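You operate a simulated robot arm through the tools that you are given. There is no shell and no other tool. Be economical: measure what you need, move in short steps, check, and stop when the job is done.

Carry out the task below with a simulated robot arm. There is one attempt and no reset: what you move stays moved.

JOB
Take the jar labelled "paprika" from the top of the sideboard and leave it on the blue side plate.

It is judged by the outcome, as a careful person would: the job done as asked, and still so three seconds after it is handed in. It fails if anything else is knocked over, pushed out of place, dropped, spilled or broken.

ROBOT AND FRAMES
A 7-joint arm with a two-finger parallel gripper, fixed in place. Base frame: the origin is at the foot of the arm, x ahead of it, y to its left, z up; the work surface is at about z = 86. Readings come in cm, degrees, newtons and seconds.
With the tool pointing down near the work surface it reaches from about 24 to 68 cm from the base axis. Its first joint turns from -66.0 to 66.0 degrees. Payload 2.4 kg.
The TCP is the grasp point between the finger pads, 3 cm short of the fingertips. In the tool frame z runs along the fingers and y along their closing line. The gripper opens to 9.4 cm. The fingers are 2.8 cm wide and 1 cm thick; the gripper's body (5 by 9.6 cm) begins 5.5 cm behind the TCP.
Orientation is that of the tool frame in the base frame, as [roll, pitch, yaw] about the fixed x, y, z axes, in that order (R = Rz(yaw) Ry(pitch) Rx(roll)). With the fingers straight down and closing along the base's y, the tool's x points along the base's -x, its y along +y and its z along -z.

CONTROLS
- The arm moves only by the tool servo_tool. Its argument "commands" is a list of rows, each an object (a shift or turn left out is 0, a gripper value left out holds the last) with "xyz": the shift along the base's x, y, z in cm, a list of three; "yaw": the turn about the base's z in degrees. In form: [{"xyz": [tx, ty, tz], "yaw": yaw}, ...]. A call has 1 to 20 rows; each row is the pose to reach, as a shift and turn from the pose commanded when the call began. "jaw" is the finger opening in cm, from 0 to 9.4, set as the call begins (left out, the last holds). Each row takes 0.2 s and may step no farther than 5 cm and 8.6 degrees from the row before; otherwise, or with a gripper value out of range, the whole call is refused. A pose out of reach is approached as far as the arm can. The call stops where the force on the tool passes 40 N (or 10 N more than at its start, if that is more) or the arm is blocked; 0.2 s more then pass. The fingers move at their own pace (about 15.3 cm/s each) and stop on an object; they squeeze with about 35 N. The grip force told is the motor's: it shows also when the fingers shut on nothing. Time passes only in rows, and 0.2 s behind the last, so rows that repeat a pose let the fingers close. It gives the time, the measured TCP pose, the force on the tool (base axes), the opening and the grip force at its end, in the units of the frame above (readings bear some noise).
- Cameras (640 x 400 px; columns grow to the right, rows downward): "scene" is fixed at [4.75, 48.66, 143.42]; the picture's right is [-0.69, -0.73, 0.00], its down [-0.49, 0.47, -0.74] and it looks along [0.53, -0.51, -0.68] (base axes); focal length 328 px, centre (320, 200). "wrist" rides on the gripper at [7.6, 1.4, -10.2] in the tool frame; the picture's right is [-0.18, 0.98, 0.00], its down [-0.75, -0.14, -0.64] and it looks along [-0.63, -0.12, 0.77] (tool axes); focal length 243 px, centre (320, 200). There is no depth. A picture from a camera that has moved, and an enlarged one, comes with that camera's place and axes in the base frame and with its lens. The place of the scene camera against the robot may be out by one fixed shift of up to 1.2 cm in any direction.
- snapshot(camera): a new picture of that camera. The clock stands still meanwhile.
- inspect(camera, box): a new picture of the part [left, top, right, bottom] of that camera's present view, enlarged. The clock stands still meanwhile.
- job_done(): hands the job in; it is judged then, once.

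Work in short steps. Places have to be worked out from the pictures, the camera data and where the tool is seen: move nearer, look again, correct. Check each grasp and each placing, and mend what went wrong. You have 90 turns and 46 pictures in all, those below and enlarged ones among them. Open the gripper and draw the arm clear of the work before you hand the job in, unless the task says otherwise; then end with one line.

The tools are called after "Call:" as name(argument=value, ...) on one line, values as JSON. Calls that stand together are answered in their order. servo_tool: Moves the arm, as the interface text tells. Its arguments: {"type":"object","properties":{"commands":{"type":"array","items":{"type":"object","properties":{"xyz":{"type":"array","items":{"type":"number"}},"yaw":{"type":"number"}}}},"jaw":{"type":"number"}},"required":["commands"]} The other tools are called the same way: snapshot (camera) takes a picture; inspect (camera, box) takes an enlarged picture of a part of a camera's view; job_done () hands the job in.

At the start:

```text
clock: 0.0
tool_pos: [27.27, 17.68, 117.71]
tcp_rot: [-180.0, 0.0, -179.9]
ft_force: [0.0, -0.4, 0.5]
width: 9.39
grasp_force: 0.0
```

scene: 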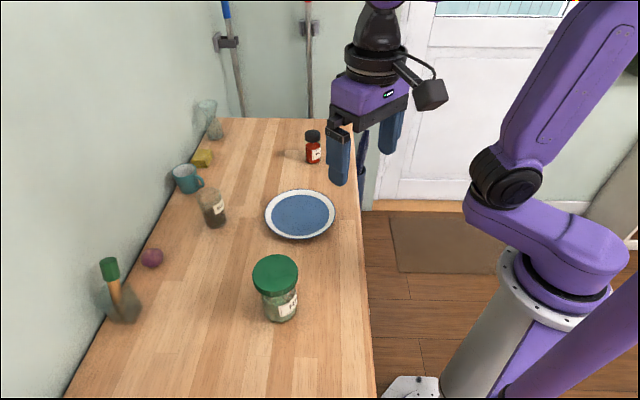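
wrist: 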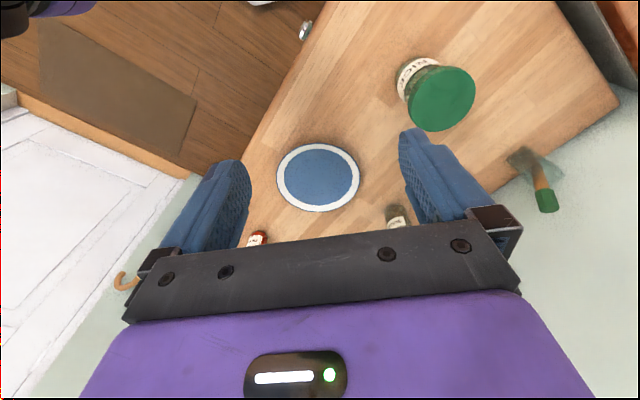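

The jars' labels are too small to read here, so I enlarge the candidates first.

Call:
inspect(camera="scene", box=[280, 120, 344, 170])

Call:
inspect(camera="scene", box=[180, 180, 260, 240])

Call:
inspect(camera="scene", box=[230, 250, 326, 330])

```text
8.00 times, centred on (312, 145) of scene
camera zoom: at [4.75, 48.66, 143.42], right [-0.69, -0.73, 0.0], down [-0.49, 0.47, -0.74], along [0.53, -0.51, -0.68], focal length 2622 px, centre (384, 640)
```

zoom: 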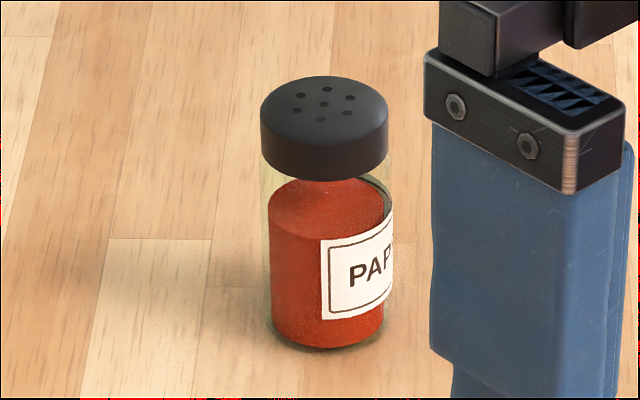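

```text
6.67 times, centred on (220, 210) of scene
camera zoom: at [4.75, 48.66, 143.42], right [-0.69, -0.73, 0.0], down [-0.49, 0.47, -0.74], along [0.53, -0.51, -0.68], focal length 2185 px, centre (987, 133)
```

zoom: 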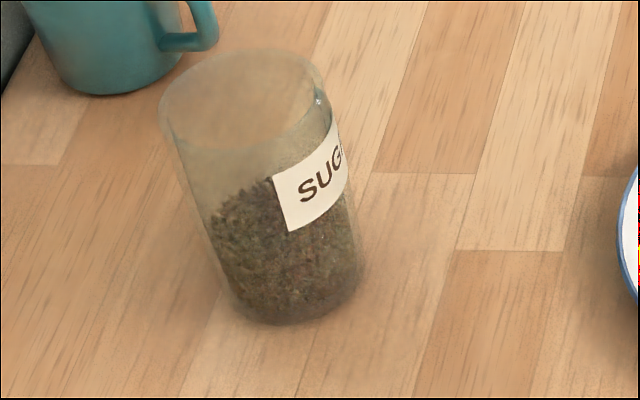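

```text
5.00 times, centred on (278, 290) of scene
camera zoom: at [4.75, 48.66, 143.42], right [-0.69, -0.73, 0.0], down [-0.49, 0.47, -0.74], along [0.53, -0.51, -0.68], focal length 1639 px, centre (530, -250)
```

zoom: 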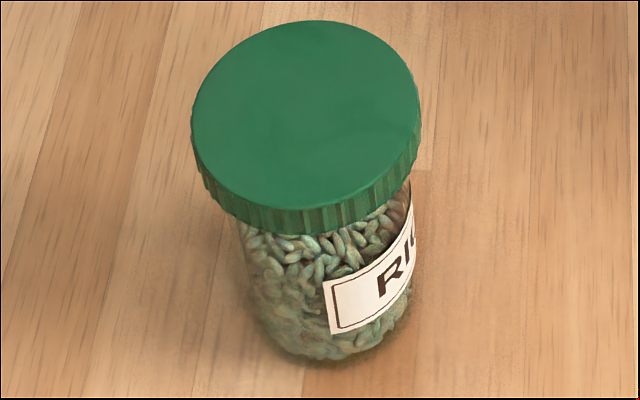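

The red jar reads "PAP…" and is the paprika one, at roughly (63, -5) with its top near z=95. The plate is at about (48, 13). I move closer at a safe height and look again.

Call:
servo_tool(commands=[{"xyz": [3, -3, 0]}, {"xyz": [6, -6, -1]}, {"xyz": [9, -9, -2]}, {"xyz": [12, -12, -3]}, {"xyz": [15, -15, -4]}, {"xyz": [18, -18, -5]}, {"xyz": [21, -21, -6]}, {"xyz": [24, -22, -7]}])

Call:
snapshot(camera="wrist")

```text
clock: 1.8
tool_pos: [51.35, -4.37, 110.66]
tcp_rot: [180.0, 0.0, -179.9]
ft_force: [0.6, 0.3, -0.6]
width: 9.41
grasp_force: 0.0
```

```text
40 pictures are left
camera wrist: at [43.71, -2.99, 120.98], right [0.18, 0.98, 0.0], down [0.75, -0.14, 0.64], along [0.63, -0.12, -0.77], focal length 243 px, centre (320, 200)
```

wrist: 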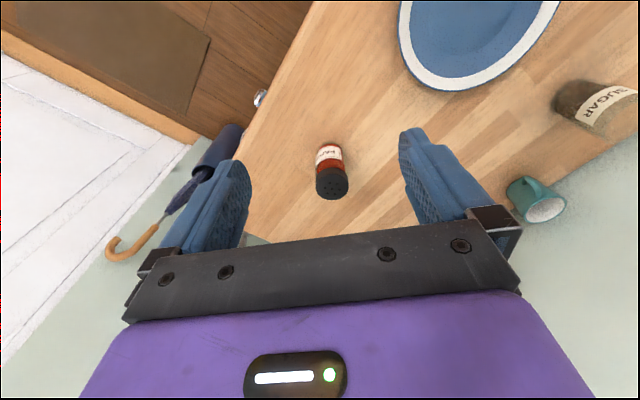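

The jar is between the fingers' lines at about (62.5, -5). I enlarge it to confirm the label and refine the position.

Call:
inspect(camera="wrist", box=[292, 130, 372, 210])

```text
5.00 times, centred on (332, 170) of wrist
camera zoom: at [43.71, -2.99, 120.98], right [0.18, 0.98, 0.0], down [0.75, -0.14, 0.64], along [0.63, -0.12, -0.77], focal length 1213 px, centre (260, 350)
```

zoom: 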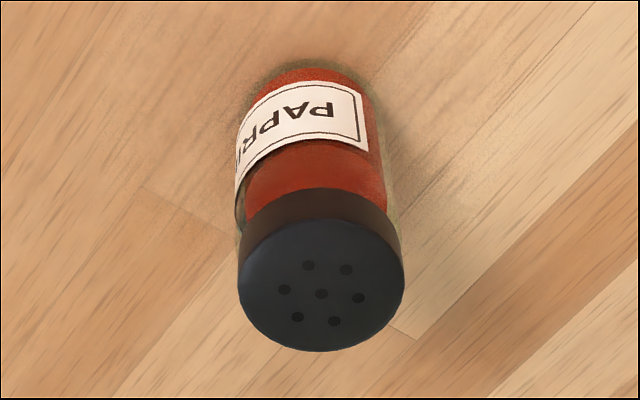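

The label reads "PAPRI…" and both estimates put the jar's axis at (63.1, -5.0), with a lid about 4.4 cm wide. I move above it and partly down, keeping the jaws open.

Call:
servo_tool(commands=[{"xyz": [4, -0.3, 0]}, {"xyz": [8, -0.6, 0]}, {"xyz": [11.7, -0.65, 0]}, {"xyz": [11.7, -0.65, -4]}, {"xyz": [11.7, -0.65, -8]}, {"xyz": [11.7, -0.65, -10]}, {"xyz": [11.7, -0.65, -10]}])

Call:
snapshot(camera="wrist")

Call:
snapshot(camera="scene")

```text
clock: 3.4
tool_pos: [63.09, -5.0, 100.64]
tcp_rot: [180.0, 0.0, -179.9]
ft_force: [1.1, -0.7, -0.7]
width: 9.42
grasp_force: 0.0
```

```text
38 pictures are left
camera wrist: at [55.38, -3.62, 110.98], right [0.18, 0.98, 0.0], down [0.75, -0.14, 0.64], along [0.63, -0.12, -0.77], focal length 243 px, centre (320, 200)
```

wrist: 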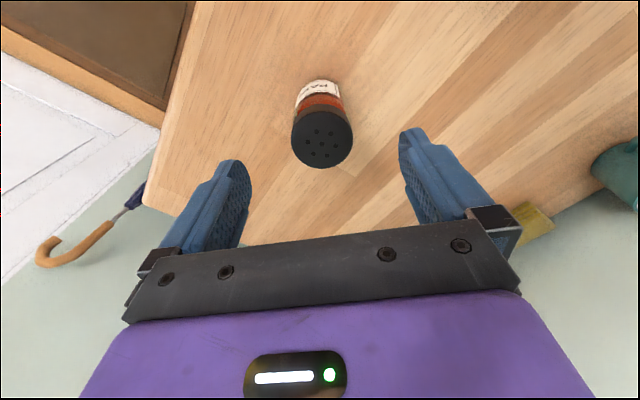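

```text
37 pictures are left
```

scene: 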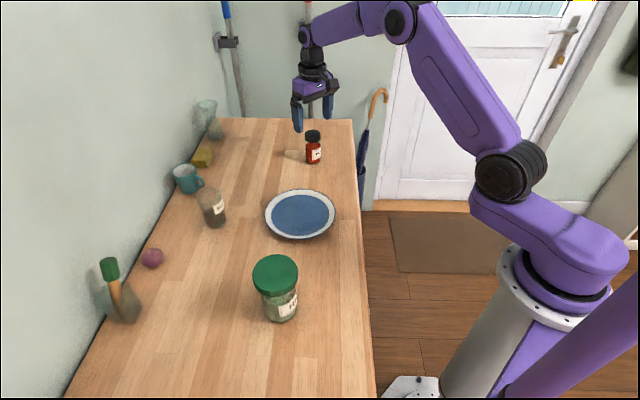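

The new view gives the lid at (62.9, -4.9), centred between the fingers, so I descend to about z=91.6.

Call:
servo_tool(commands=[{"xyz": [-0.1, 0.07, -3]}, {"xyz": [-0.1, 0.07, -5]}, {"xyz": [-0.1, 0.07, -7]}, {"xyz": [-0.1, 0.07, -9]}, {"xyz": [-0.1, 0.07, -9]}])

Call:
snapshot(camera="wrist")

Call:
inspect(camera="scene", box=[264, 90, 360, 170])

```text
clock: 4.6
tool_pos: [63.1, -4.79, 91.72]
tcp_rot: [-179.9, 0.1, -180.0]
ft_force: [0.4, 0.9, 0.0]
width: 9.4
grasp_force: 0.1
```

```text
36 pictures are left
camera wrist: at [55.32, -3.55, 101.99], right [0.18, 0.98, 0.0], down [0.75, -0.14, 0.64], along [0.63, -0.12, -0.77], focal length 243 px, centre (320, 200)
```

wrist: 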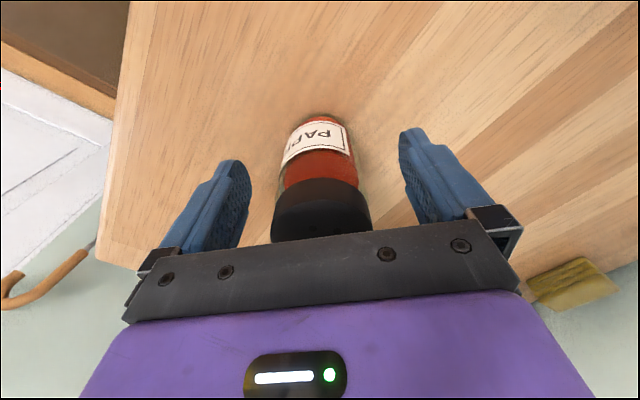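

```text
5.00 times, centred on (312, 130) of scene
camera zoom: at [4.75, 48.66, 143.42], right [-0.69, -0.73, 0.0], down [-0.49, 0.47, -0.74], along [0.53, -0.51, -0.68], focal length 1639 px, centre (360, 550)
```

zoom: 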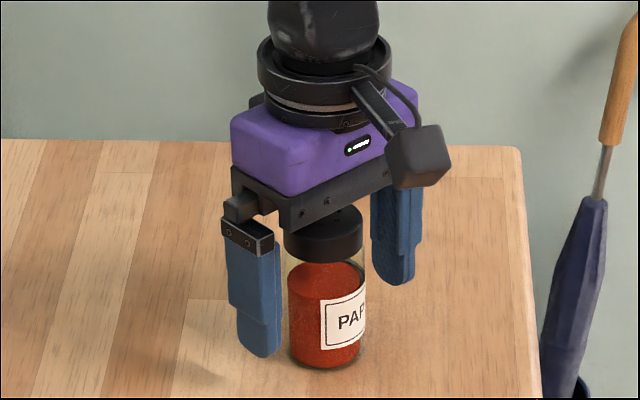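

The jar stands between the fingers with the palm clear of the lid, so I close the gripper.

Call:
servo_tool(commands=[{"xyz": [0, 0, 0]}, {"xyz": [0, 0, 0]}, {"xyz": [0, 0, 0]}], jaw=5.2)

Call:
servo_tool(commands=[{"xyz": [0, 0, 0]}, {"xyz": [0, 0, 0]}, {"xyz": [0, 0, 0]}, {"xyz": [0, 0, 0]}], jaw=0)

Call:
snapshot(camera="wrist")

```text
clock: 5.4
tool_pos: [62.9, -4.88, 91.72]
tcp_rot: [180.0, 0.0, -179.9]
ft_force: [-1.1, 0.5, -0.2]
width: 5.17
grasp_force: 0.0
```

```text
clock: 6.4
tool_pos: [62.98, -4.89, 91.88]
tcp_rot: [-180.0, 0.0, -180.0]
ft_force: [0.2, 0.3, 1.2]
width: 4.53
grasp_force: 35.5
```

```text
34 pictures are left
camera wrist: at [55.32, -3.56, 102.02], right [0.18, 0.98, 0.0], down [0.75, -0.14, 0.64], along [0.63, -0.12, -0.77], focal length 243 px, centre (320, 200)
```

wrist: 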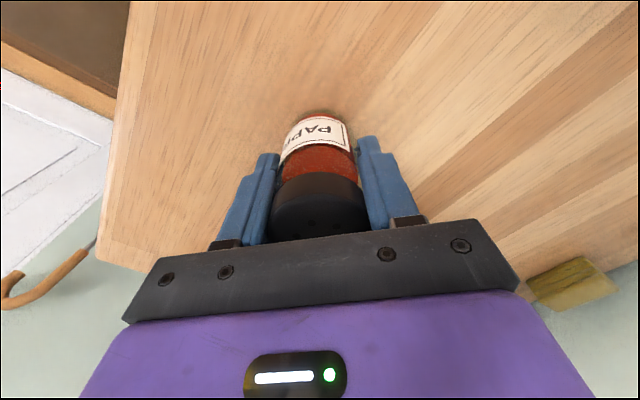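

The fingers hold at 4.53 cm with 35 N. I lift a little and check that the whole jar comes along, not only the lid.

Call:
servo_tool(commands=[{"xyz": [0, 0, 0.7]}, {"xyz": [0, 0, 1.5]}, {"xyz": [0, 0, 3]}, {"xyz": [0, 0, 3]}])

Call:
inspect(camera="scene", box=[264, 90, 360, 170])

```text
clock: 7.4
tool_pos: [63.0, -4.83, 94.65]
tcp_rot: [-179.9, 0.0, 180.0]
ft_force: [0.2, 0.1, -0.6]
width: 4.57
grasp_force: 34.7
```

```text
5.00 times, centred on (312, 130) of scene
camera zoom: at [4.75, 48.66, 143.42], right [-0.69, -0.73, 0.0], down [-0.49, 0.47, -0.74], along [0.53, -0.51, -0.68], focal length 1639 px, centre (360, 550)
```

zoom: 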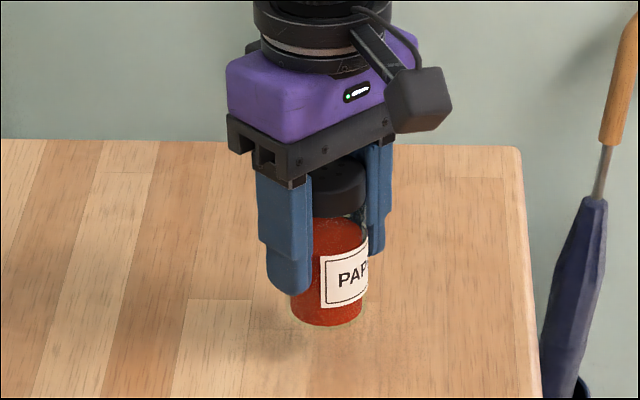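

The whole jar is lifted, held upright. I raise it and carry it towards the plate at about (47.8, 13.3), then look.

Call:
servo_tool(commands=[{"xyz": [0, 0, 3]}, {"xyz": [0, 0, 6]}, {"xyz": [0, 0, 9]}, {"xyz": [-2, 2.4, 9]}, {"xyz": [-4, 4.8, 9]}, {"xyz": [-6, 7.2, 9]}, {"xyz": [-8, 9.6, 9]}, {"xyz": [-10, 12, 9]}, {"xyz": [-12, 14.4, 9]}, {"xyz": [-14, 16.8, 9]}, {"xyz": [-15.2, 18.1, 9]}, {"xyz": [-15.2, 18.1, 9]}, {"xyz": [-15.2, 18.1, 9]}])

Call:
snapshot(camera="wrist")

Call:
snapshot(camera="scene")

```text
clock: 10.2
tool_pos: [47.79, 13.22, 103.66]
tcp_rot: [180.0, 0.0, 179.9]
ft_force: [0.4, 0.0, -0.4]
width: 4.6
grasp_force: 35.2
```

```text
32 pictures are left
camera wrist: at [40.16, 14.55, 113.9], right [0.18, 0.98, 0.0], down [0.75, -0.14, 0.64], along [0.63, -0.12, -0.77], focal length 243 px, centre (320, 200)
```

wrist: 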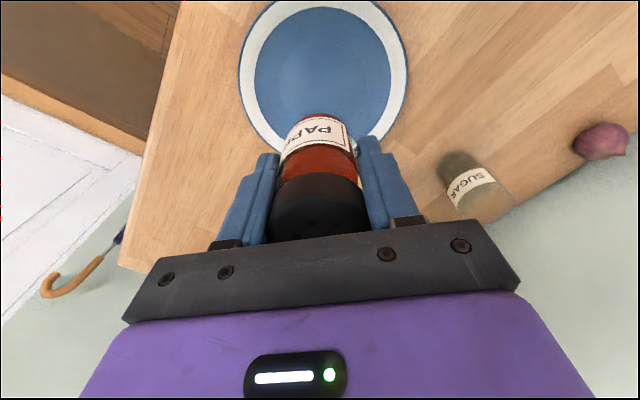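

```text
31 pictures are left
```

scene: 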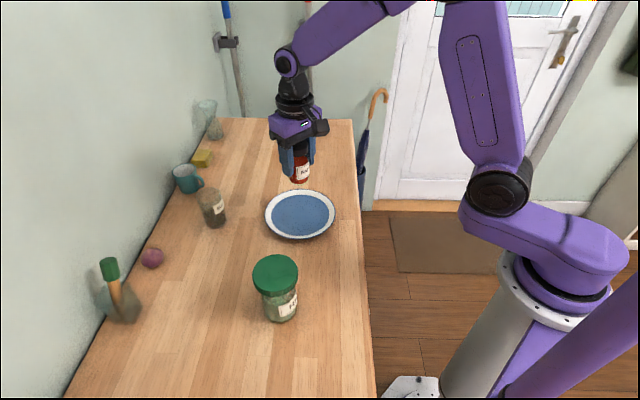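

The plate's centre works out at about (48.0, 13.4), so the jar is nearly above it. I shift slightly and lower to just above the plate.

Call:
servo_tool(commands=[{"xyz": [0.2, 0.2, -3]}, {"xyz": [0.2, 0.2, -6]}, {"xyz": [0.2, 0.2, -8]}, {"xyz": [0.2, 0.2, -9]}, {"xyz": [0.2, 0.2, -9]}])

Call:
inspect(camera="scene", box=[240, 150, 360, 250])

Call:
snapshot(camera="wrist")

```text
clock: 11.4
tool_pos: [48.02, 13.59, 94.78]
tcp_rot: [180.0, 0.0, 179.9]
ft_force: [0.4, -0.4, -0.5]
width: 4.56
grasp_force: 34.7
```

```text
4.00 times, centred on (300, 200) of scene
camera zoom: at [4.75, 48.66, 143.42], right [-0.69, -0.73, 0.0], down [-0.49, 0.47, -0.74], along [0.53, -0.51, -0.68], focal length 1311 px, centre (400, 200)
```

zoom: 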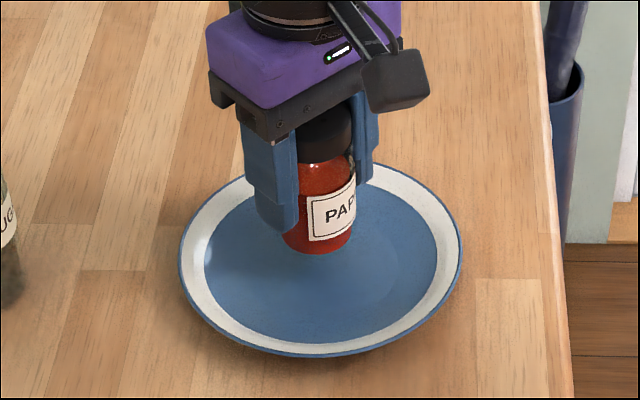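

```text
29 pictures are left
camera wrist: at [40.35, 14.79, 104.96], right [0.18, 0.98, 0.0], down [0.75, -0.14, 0.64], along [0.63, -0.12, -0.77], focal length 243 px, centre (320, 200)
```

wrist: 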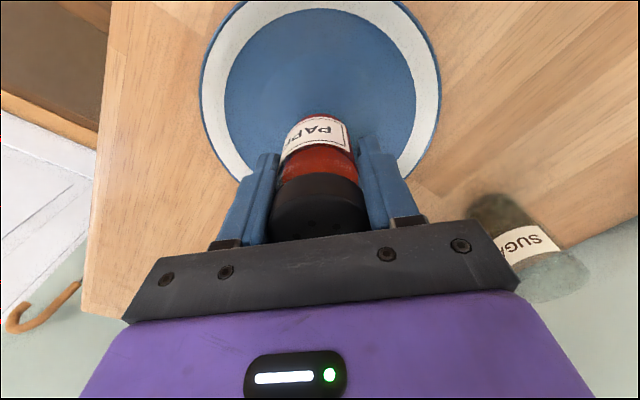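

The jar hangs about 2 cm above the plate's middle. I lower in small increments, watching the force.

Call:
servo_tool(commands=[{"xyz": [0, 0, -0.5]}, {"xyz": [0, 0, -1.0]}, {"xyz": [0, 0, -1.3]}, {"xyz": [0, 0, -1.5]}, {"xyz": [0, 0, -1.5]}])

Call:
servo_tool(commands=[{"xyz": [0, 0, -0.15]}, {"xyz": [0, 0, -0.3]}, {"xyz": [0, 0, -0.3]}])

Call:
inspect(camera="scene", box=[260, 165, 340, 230])

```text
clock: 12.6
tool_pos: [47.96, 13.41, 93.21]
tcp_rot: [180.0, 0.0, -180.0]
ft_force: [0.2, 0.1, -1.8]
width: 4.57
grasp_force: 34.9
```

```text
clock: 13.4
tool_pos: [47.94, 13.34, 92.96]
tcp_rot: [180.0, 0.0, 180.0]
ft_force: [-0.2, -0.9, -1.7]
width: 4.55
grasp_force: 35.0
```

```text
6.15 times, centred on (300, 198) of scene
camera zoom: at [4.75, 48.66, 143.42], right [-0.69, -0.73, 0.0], down [-0.49, 0.47, -0.74], along [0.53, -0.51, -0.68], focal length 2017 px, centre (443, 215)
```

zoom: 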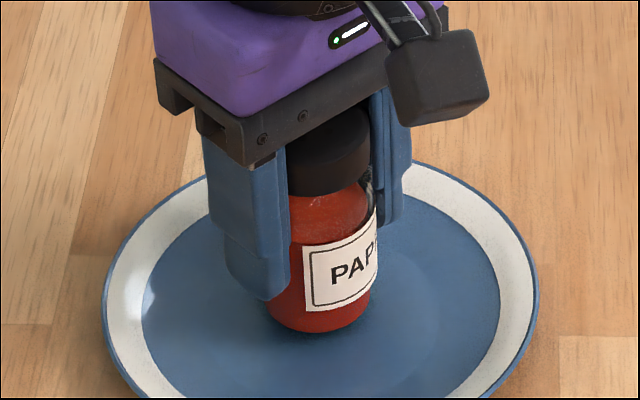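

The force is still negligible, so the jar isn't down yet. I keep lowering in 0.15–0.2 cm steps.

Call:
servo_tool(commands=[{"xyz": [0, 0, -0.1]}, {"xyz": [0, 0, -0.2]}, {"xyz": [0, 0, -0.2]}])

Call:
servo_tool(commands=[{"xyz": [0, 0, -0.1]}, {"xyz": [0, 0, -0.2]}, {"xyz": [0, 0, -0.2]}])

```text
clock: 14.2
tool_pos: [47.99, 13.33, 92.74]
tcp_rot: [180.0, 0.0, 179.9]
ft_force: [0.3, 0.3, -1.8]
width: 4.55
grasp_force: 35.3
```

```text
clock: 15.0
tool_pos: [48.01, 13.42, 92.41]
tcp_rot: [-180.0, 0.0, -180.0]
ft_force: [-0.2, 0.2, -1.3]
width: 4.56
grasp_force: 35.7
```

Still no contact; I continue down in small steps.

Call:
servo_tool(commands=[{"xyz": [0, 0, -0.1]}, {"xyz": [0, 0, -0.15]}, {"xyz": [0, 0, -0.15]}])

Call:
inspect(camera="scene", box=[260, 165, 340, 230])

```text
clock: 15.8
tool_pos: [47.98, 13.38, 92.28]
tcp_rot: [179.9, 0.0, 180.0]
ft_force: [-2.0, 1.1, 3.0]
width: 4.56
grasp_force: 35.0
```

```text
6.15 times, centred on (300, 198) of scene
camera zoom: at [4.75, 48.66, 143.42], right [-0.69, -0.73, 0.0], down [-0.49, 0.47, -0.74], along [0.53, -0.51, -0.68], focal length 2017 px, centre (443, 215)
```

zoom: 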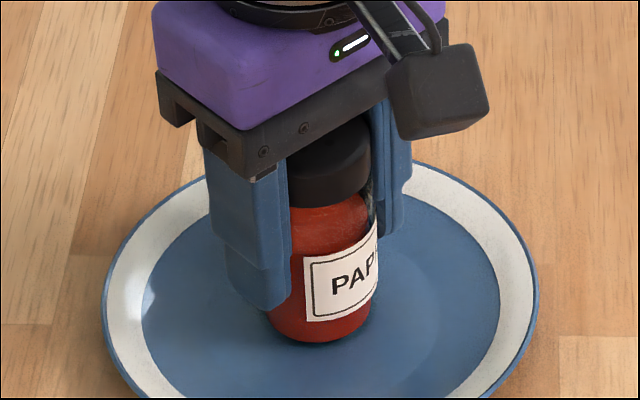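

The force has turned upward by about 4–5 N, so contact has begun. One tiny step down should confirm it.

Call:
servo_tool(commands=[{"xyz": [0, 0, -0.06]}, {"xyz": [0, 0, -0.06]}])

```text
clock: 16.4
tool_pos: [47.96, 13.41, 92.4]
tcp_rot: [179.9, 0.1, 180.0]
ft_force: [-3.8, -0.6, 14.2]
width: 4.58
grasp_force: 35.3
```

Contact is firm at 14 N. I ease that off and open the fingers a little.

Call:
servo_tool(commands=[{"xyz": [0, 0, 0.06]}, {"xyz": [0, 0, 0.06]}])

Call:
servo_tool(commands=[{"xyz": [0, 0, 0]}, {"xyz": [0, 0, 0]}, {"xyz": [0, 0, 0]}], jaw=7)

Call:
inspect(camera="scene", box=[260, 165, 340, 230])

Call:
snapshot(camera="wrist")

```text
clock: 17.0
tool_pos: [48.0, 13.45, 92.29]
tcp_rot: [180.0, 0.0, -180.0]
ft_force: [-0.5, -0.1, 5.1]
width: 4.59
grasp_force: 34.9
```

```text
clock: 17.8
tool_pos: [47.96, 13.45, 92.26]
tcp_rot: [180.0, 0.0, -180.0]
ft_force: [-0.3, -0.6, -0.9]
width: 7.0
grasp_force: 0.0
```

```text
6.15 times, centred on (300, 198) of scene
camera zoom: at [4.75, 48.66, 143.42], right [-0.69, -0.73, 0.0], down [-0.49, 0.47, -0.74], along [0.53, -0.51, -0.68], focal length 2017 px, centre (443, 215)
```

zoom: 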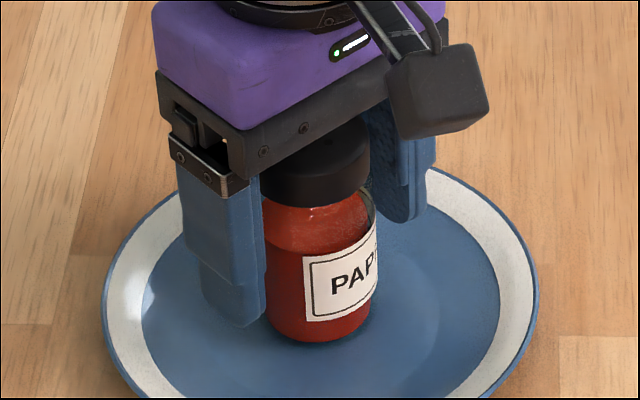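

```text
25 pictures are left
camera wrist: at [40.36, 14.75, 102.62], right [0.18, 0.98, 0.0], down [0.75, -0.14, 0.64], along [0.63, -0.12, -0.77], focal length 243 px, centre (320, 200)
```

wrist: 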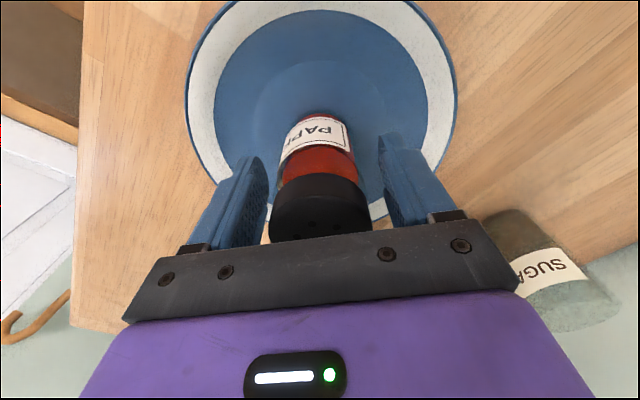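

The jar stands upright on the plate and the fingers are clear on both sides. I rise straight up, well above it, then draw back.

Call:
servo_tool(commands=[{"xyz": [0, 0, 2]}, {"xyz": [0, 0, 5]}, {"xyz": [0, 0, 9]}, {"xyz": [0, 0, 13]}, {"xyz": [0, 0, 17]}, {"xyz": [0, 0, 21]}, {"xyz": [-4, 0, 23]}, {"xyz": [-8, 0, 24]}, {"xyz": [-12, 0, 24]}, {"xyz": [-16, 0, 24]}, {"xyz": [-18, 0, 24]}, {"xyz": [-18, 0, 24]}])

Call:
snapshot(camera="scene")

Call:
snapshot(camera="wrist")

```text
clock: 20.4
tool_pos: [30.04, 13.48, 116.33]
tcp_rot: [-180.0, 0.1, 179.9]
ft_force: [0.1, 0.7, 0.2]
width: 7.0
grasp_force: 0.0
```

```text
24 pictures are left
```

scene: 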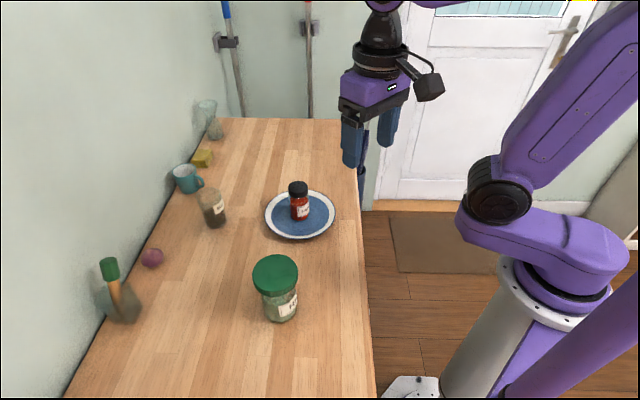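

```text
23 pictures are left
camera wrist: at [22.29, 14.78, 126.65], right [0.18, 0.98, 0.0], down [0.75, -0.14, 0.64], along [0.63, -0.12, -0.77], focal length 243 px, centre (320, 200)
```

wrist: 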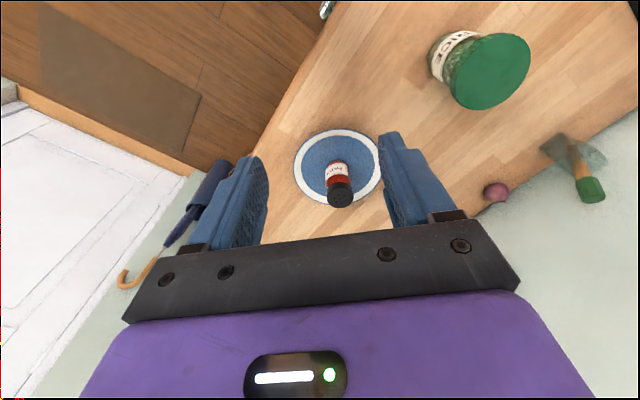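

The paprika jar stands upright in the middle of the plate, nothing else has moved, and the arm is clear with the gripper open. I hand the job in.

Call:
job_done()

```text
The job is handed in.
```

The paprika jar is standing upright on the blue side plate; nothing else was moved, and the arm is clear with its gripper open.
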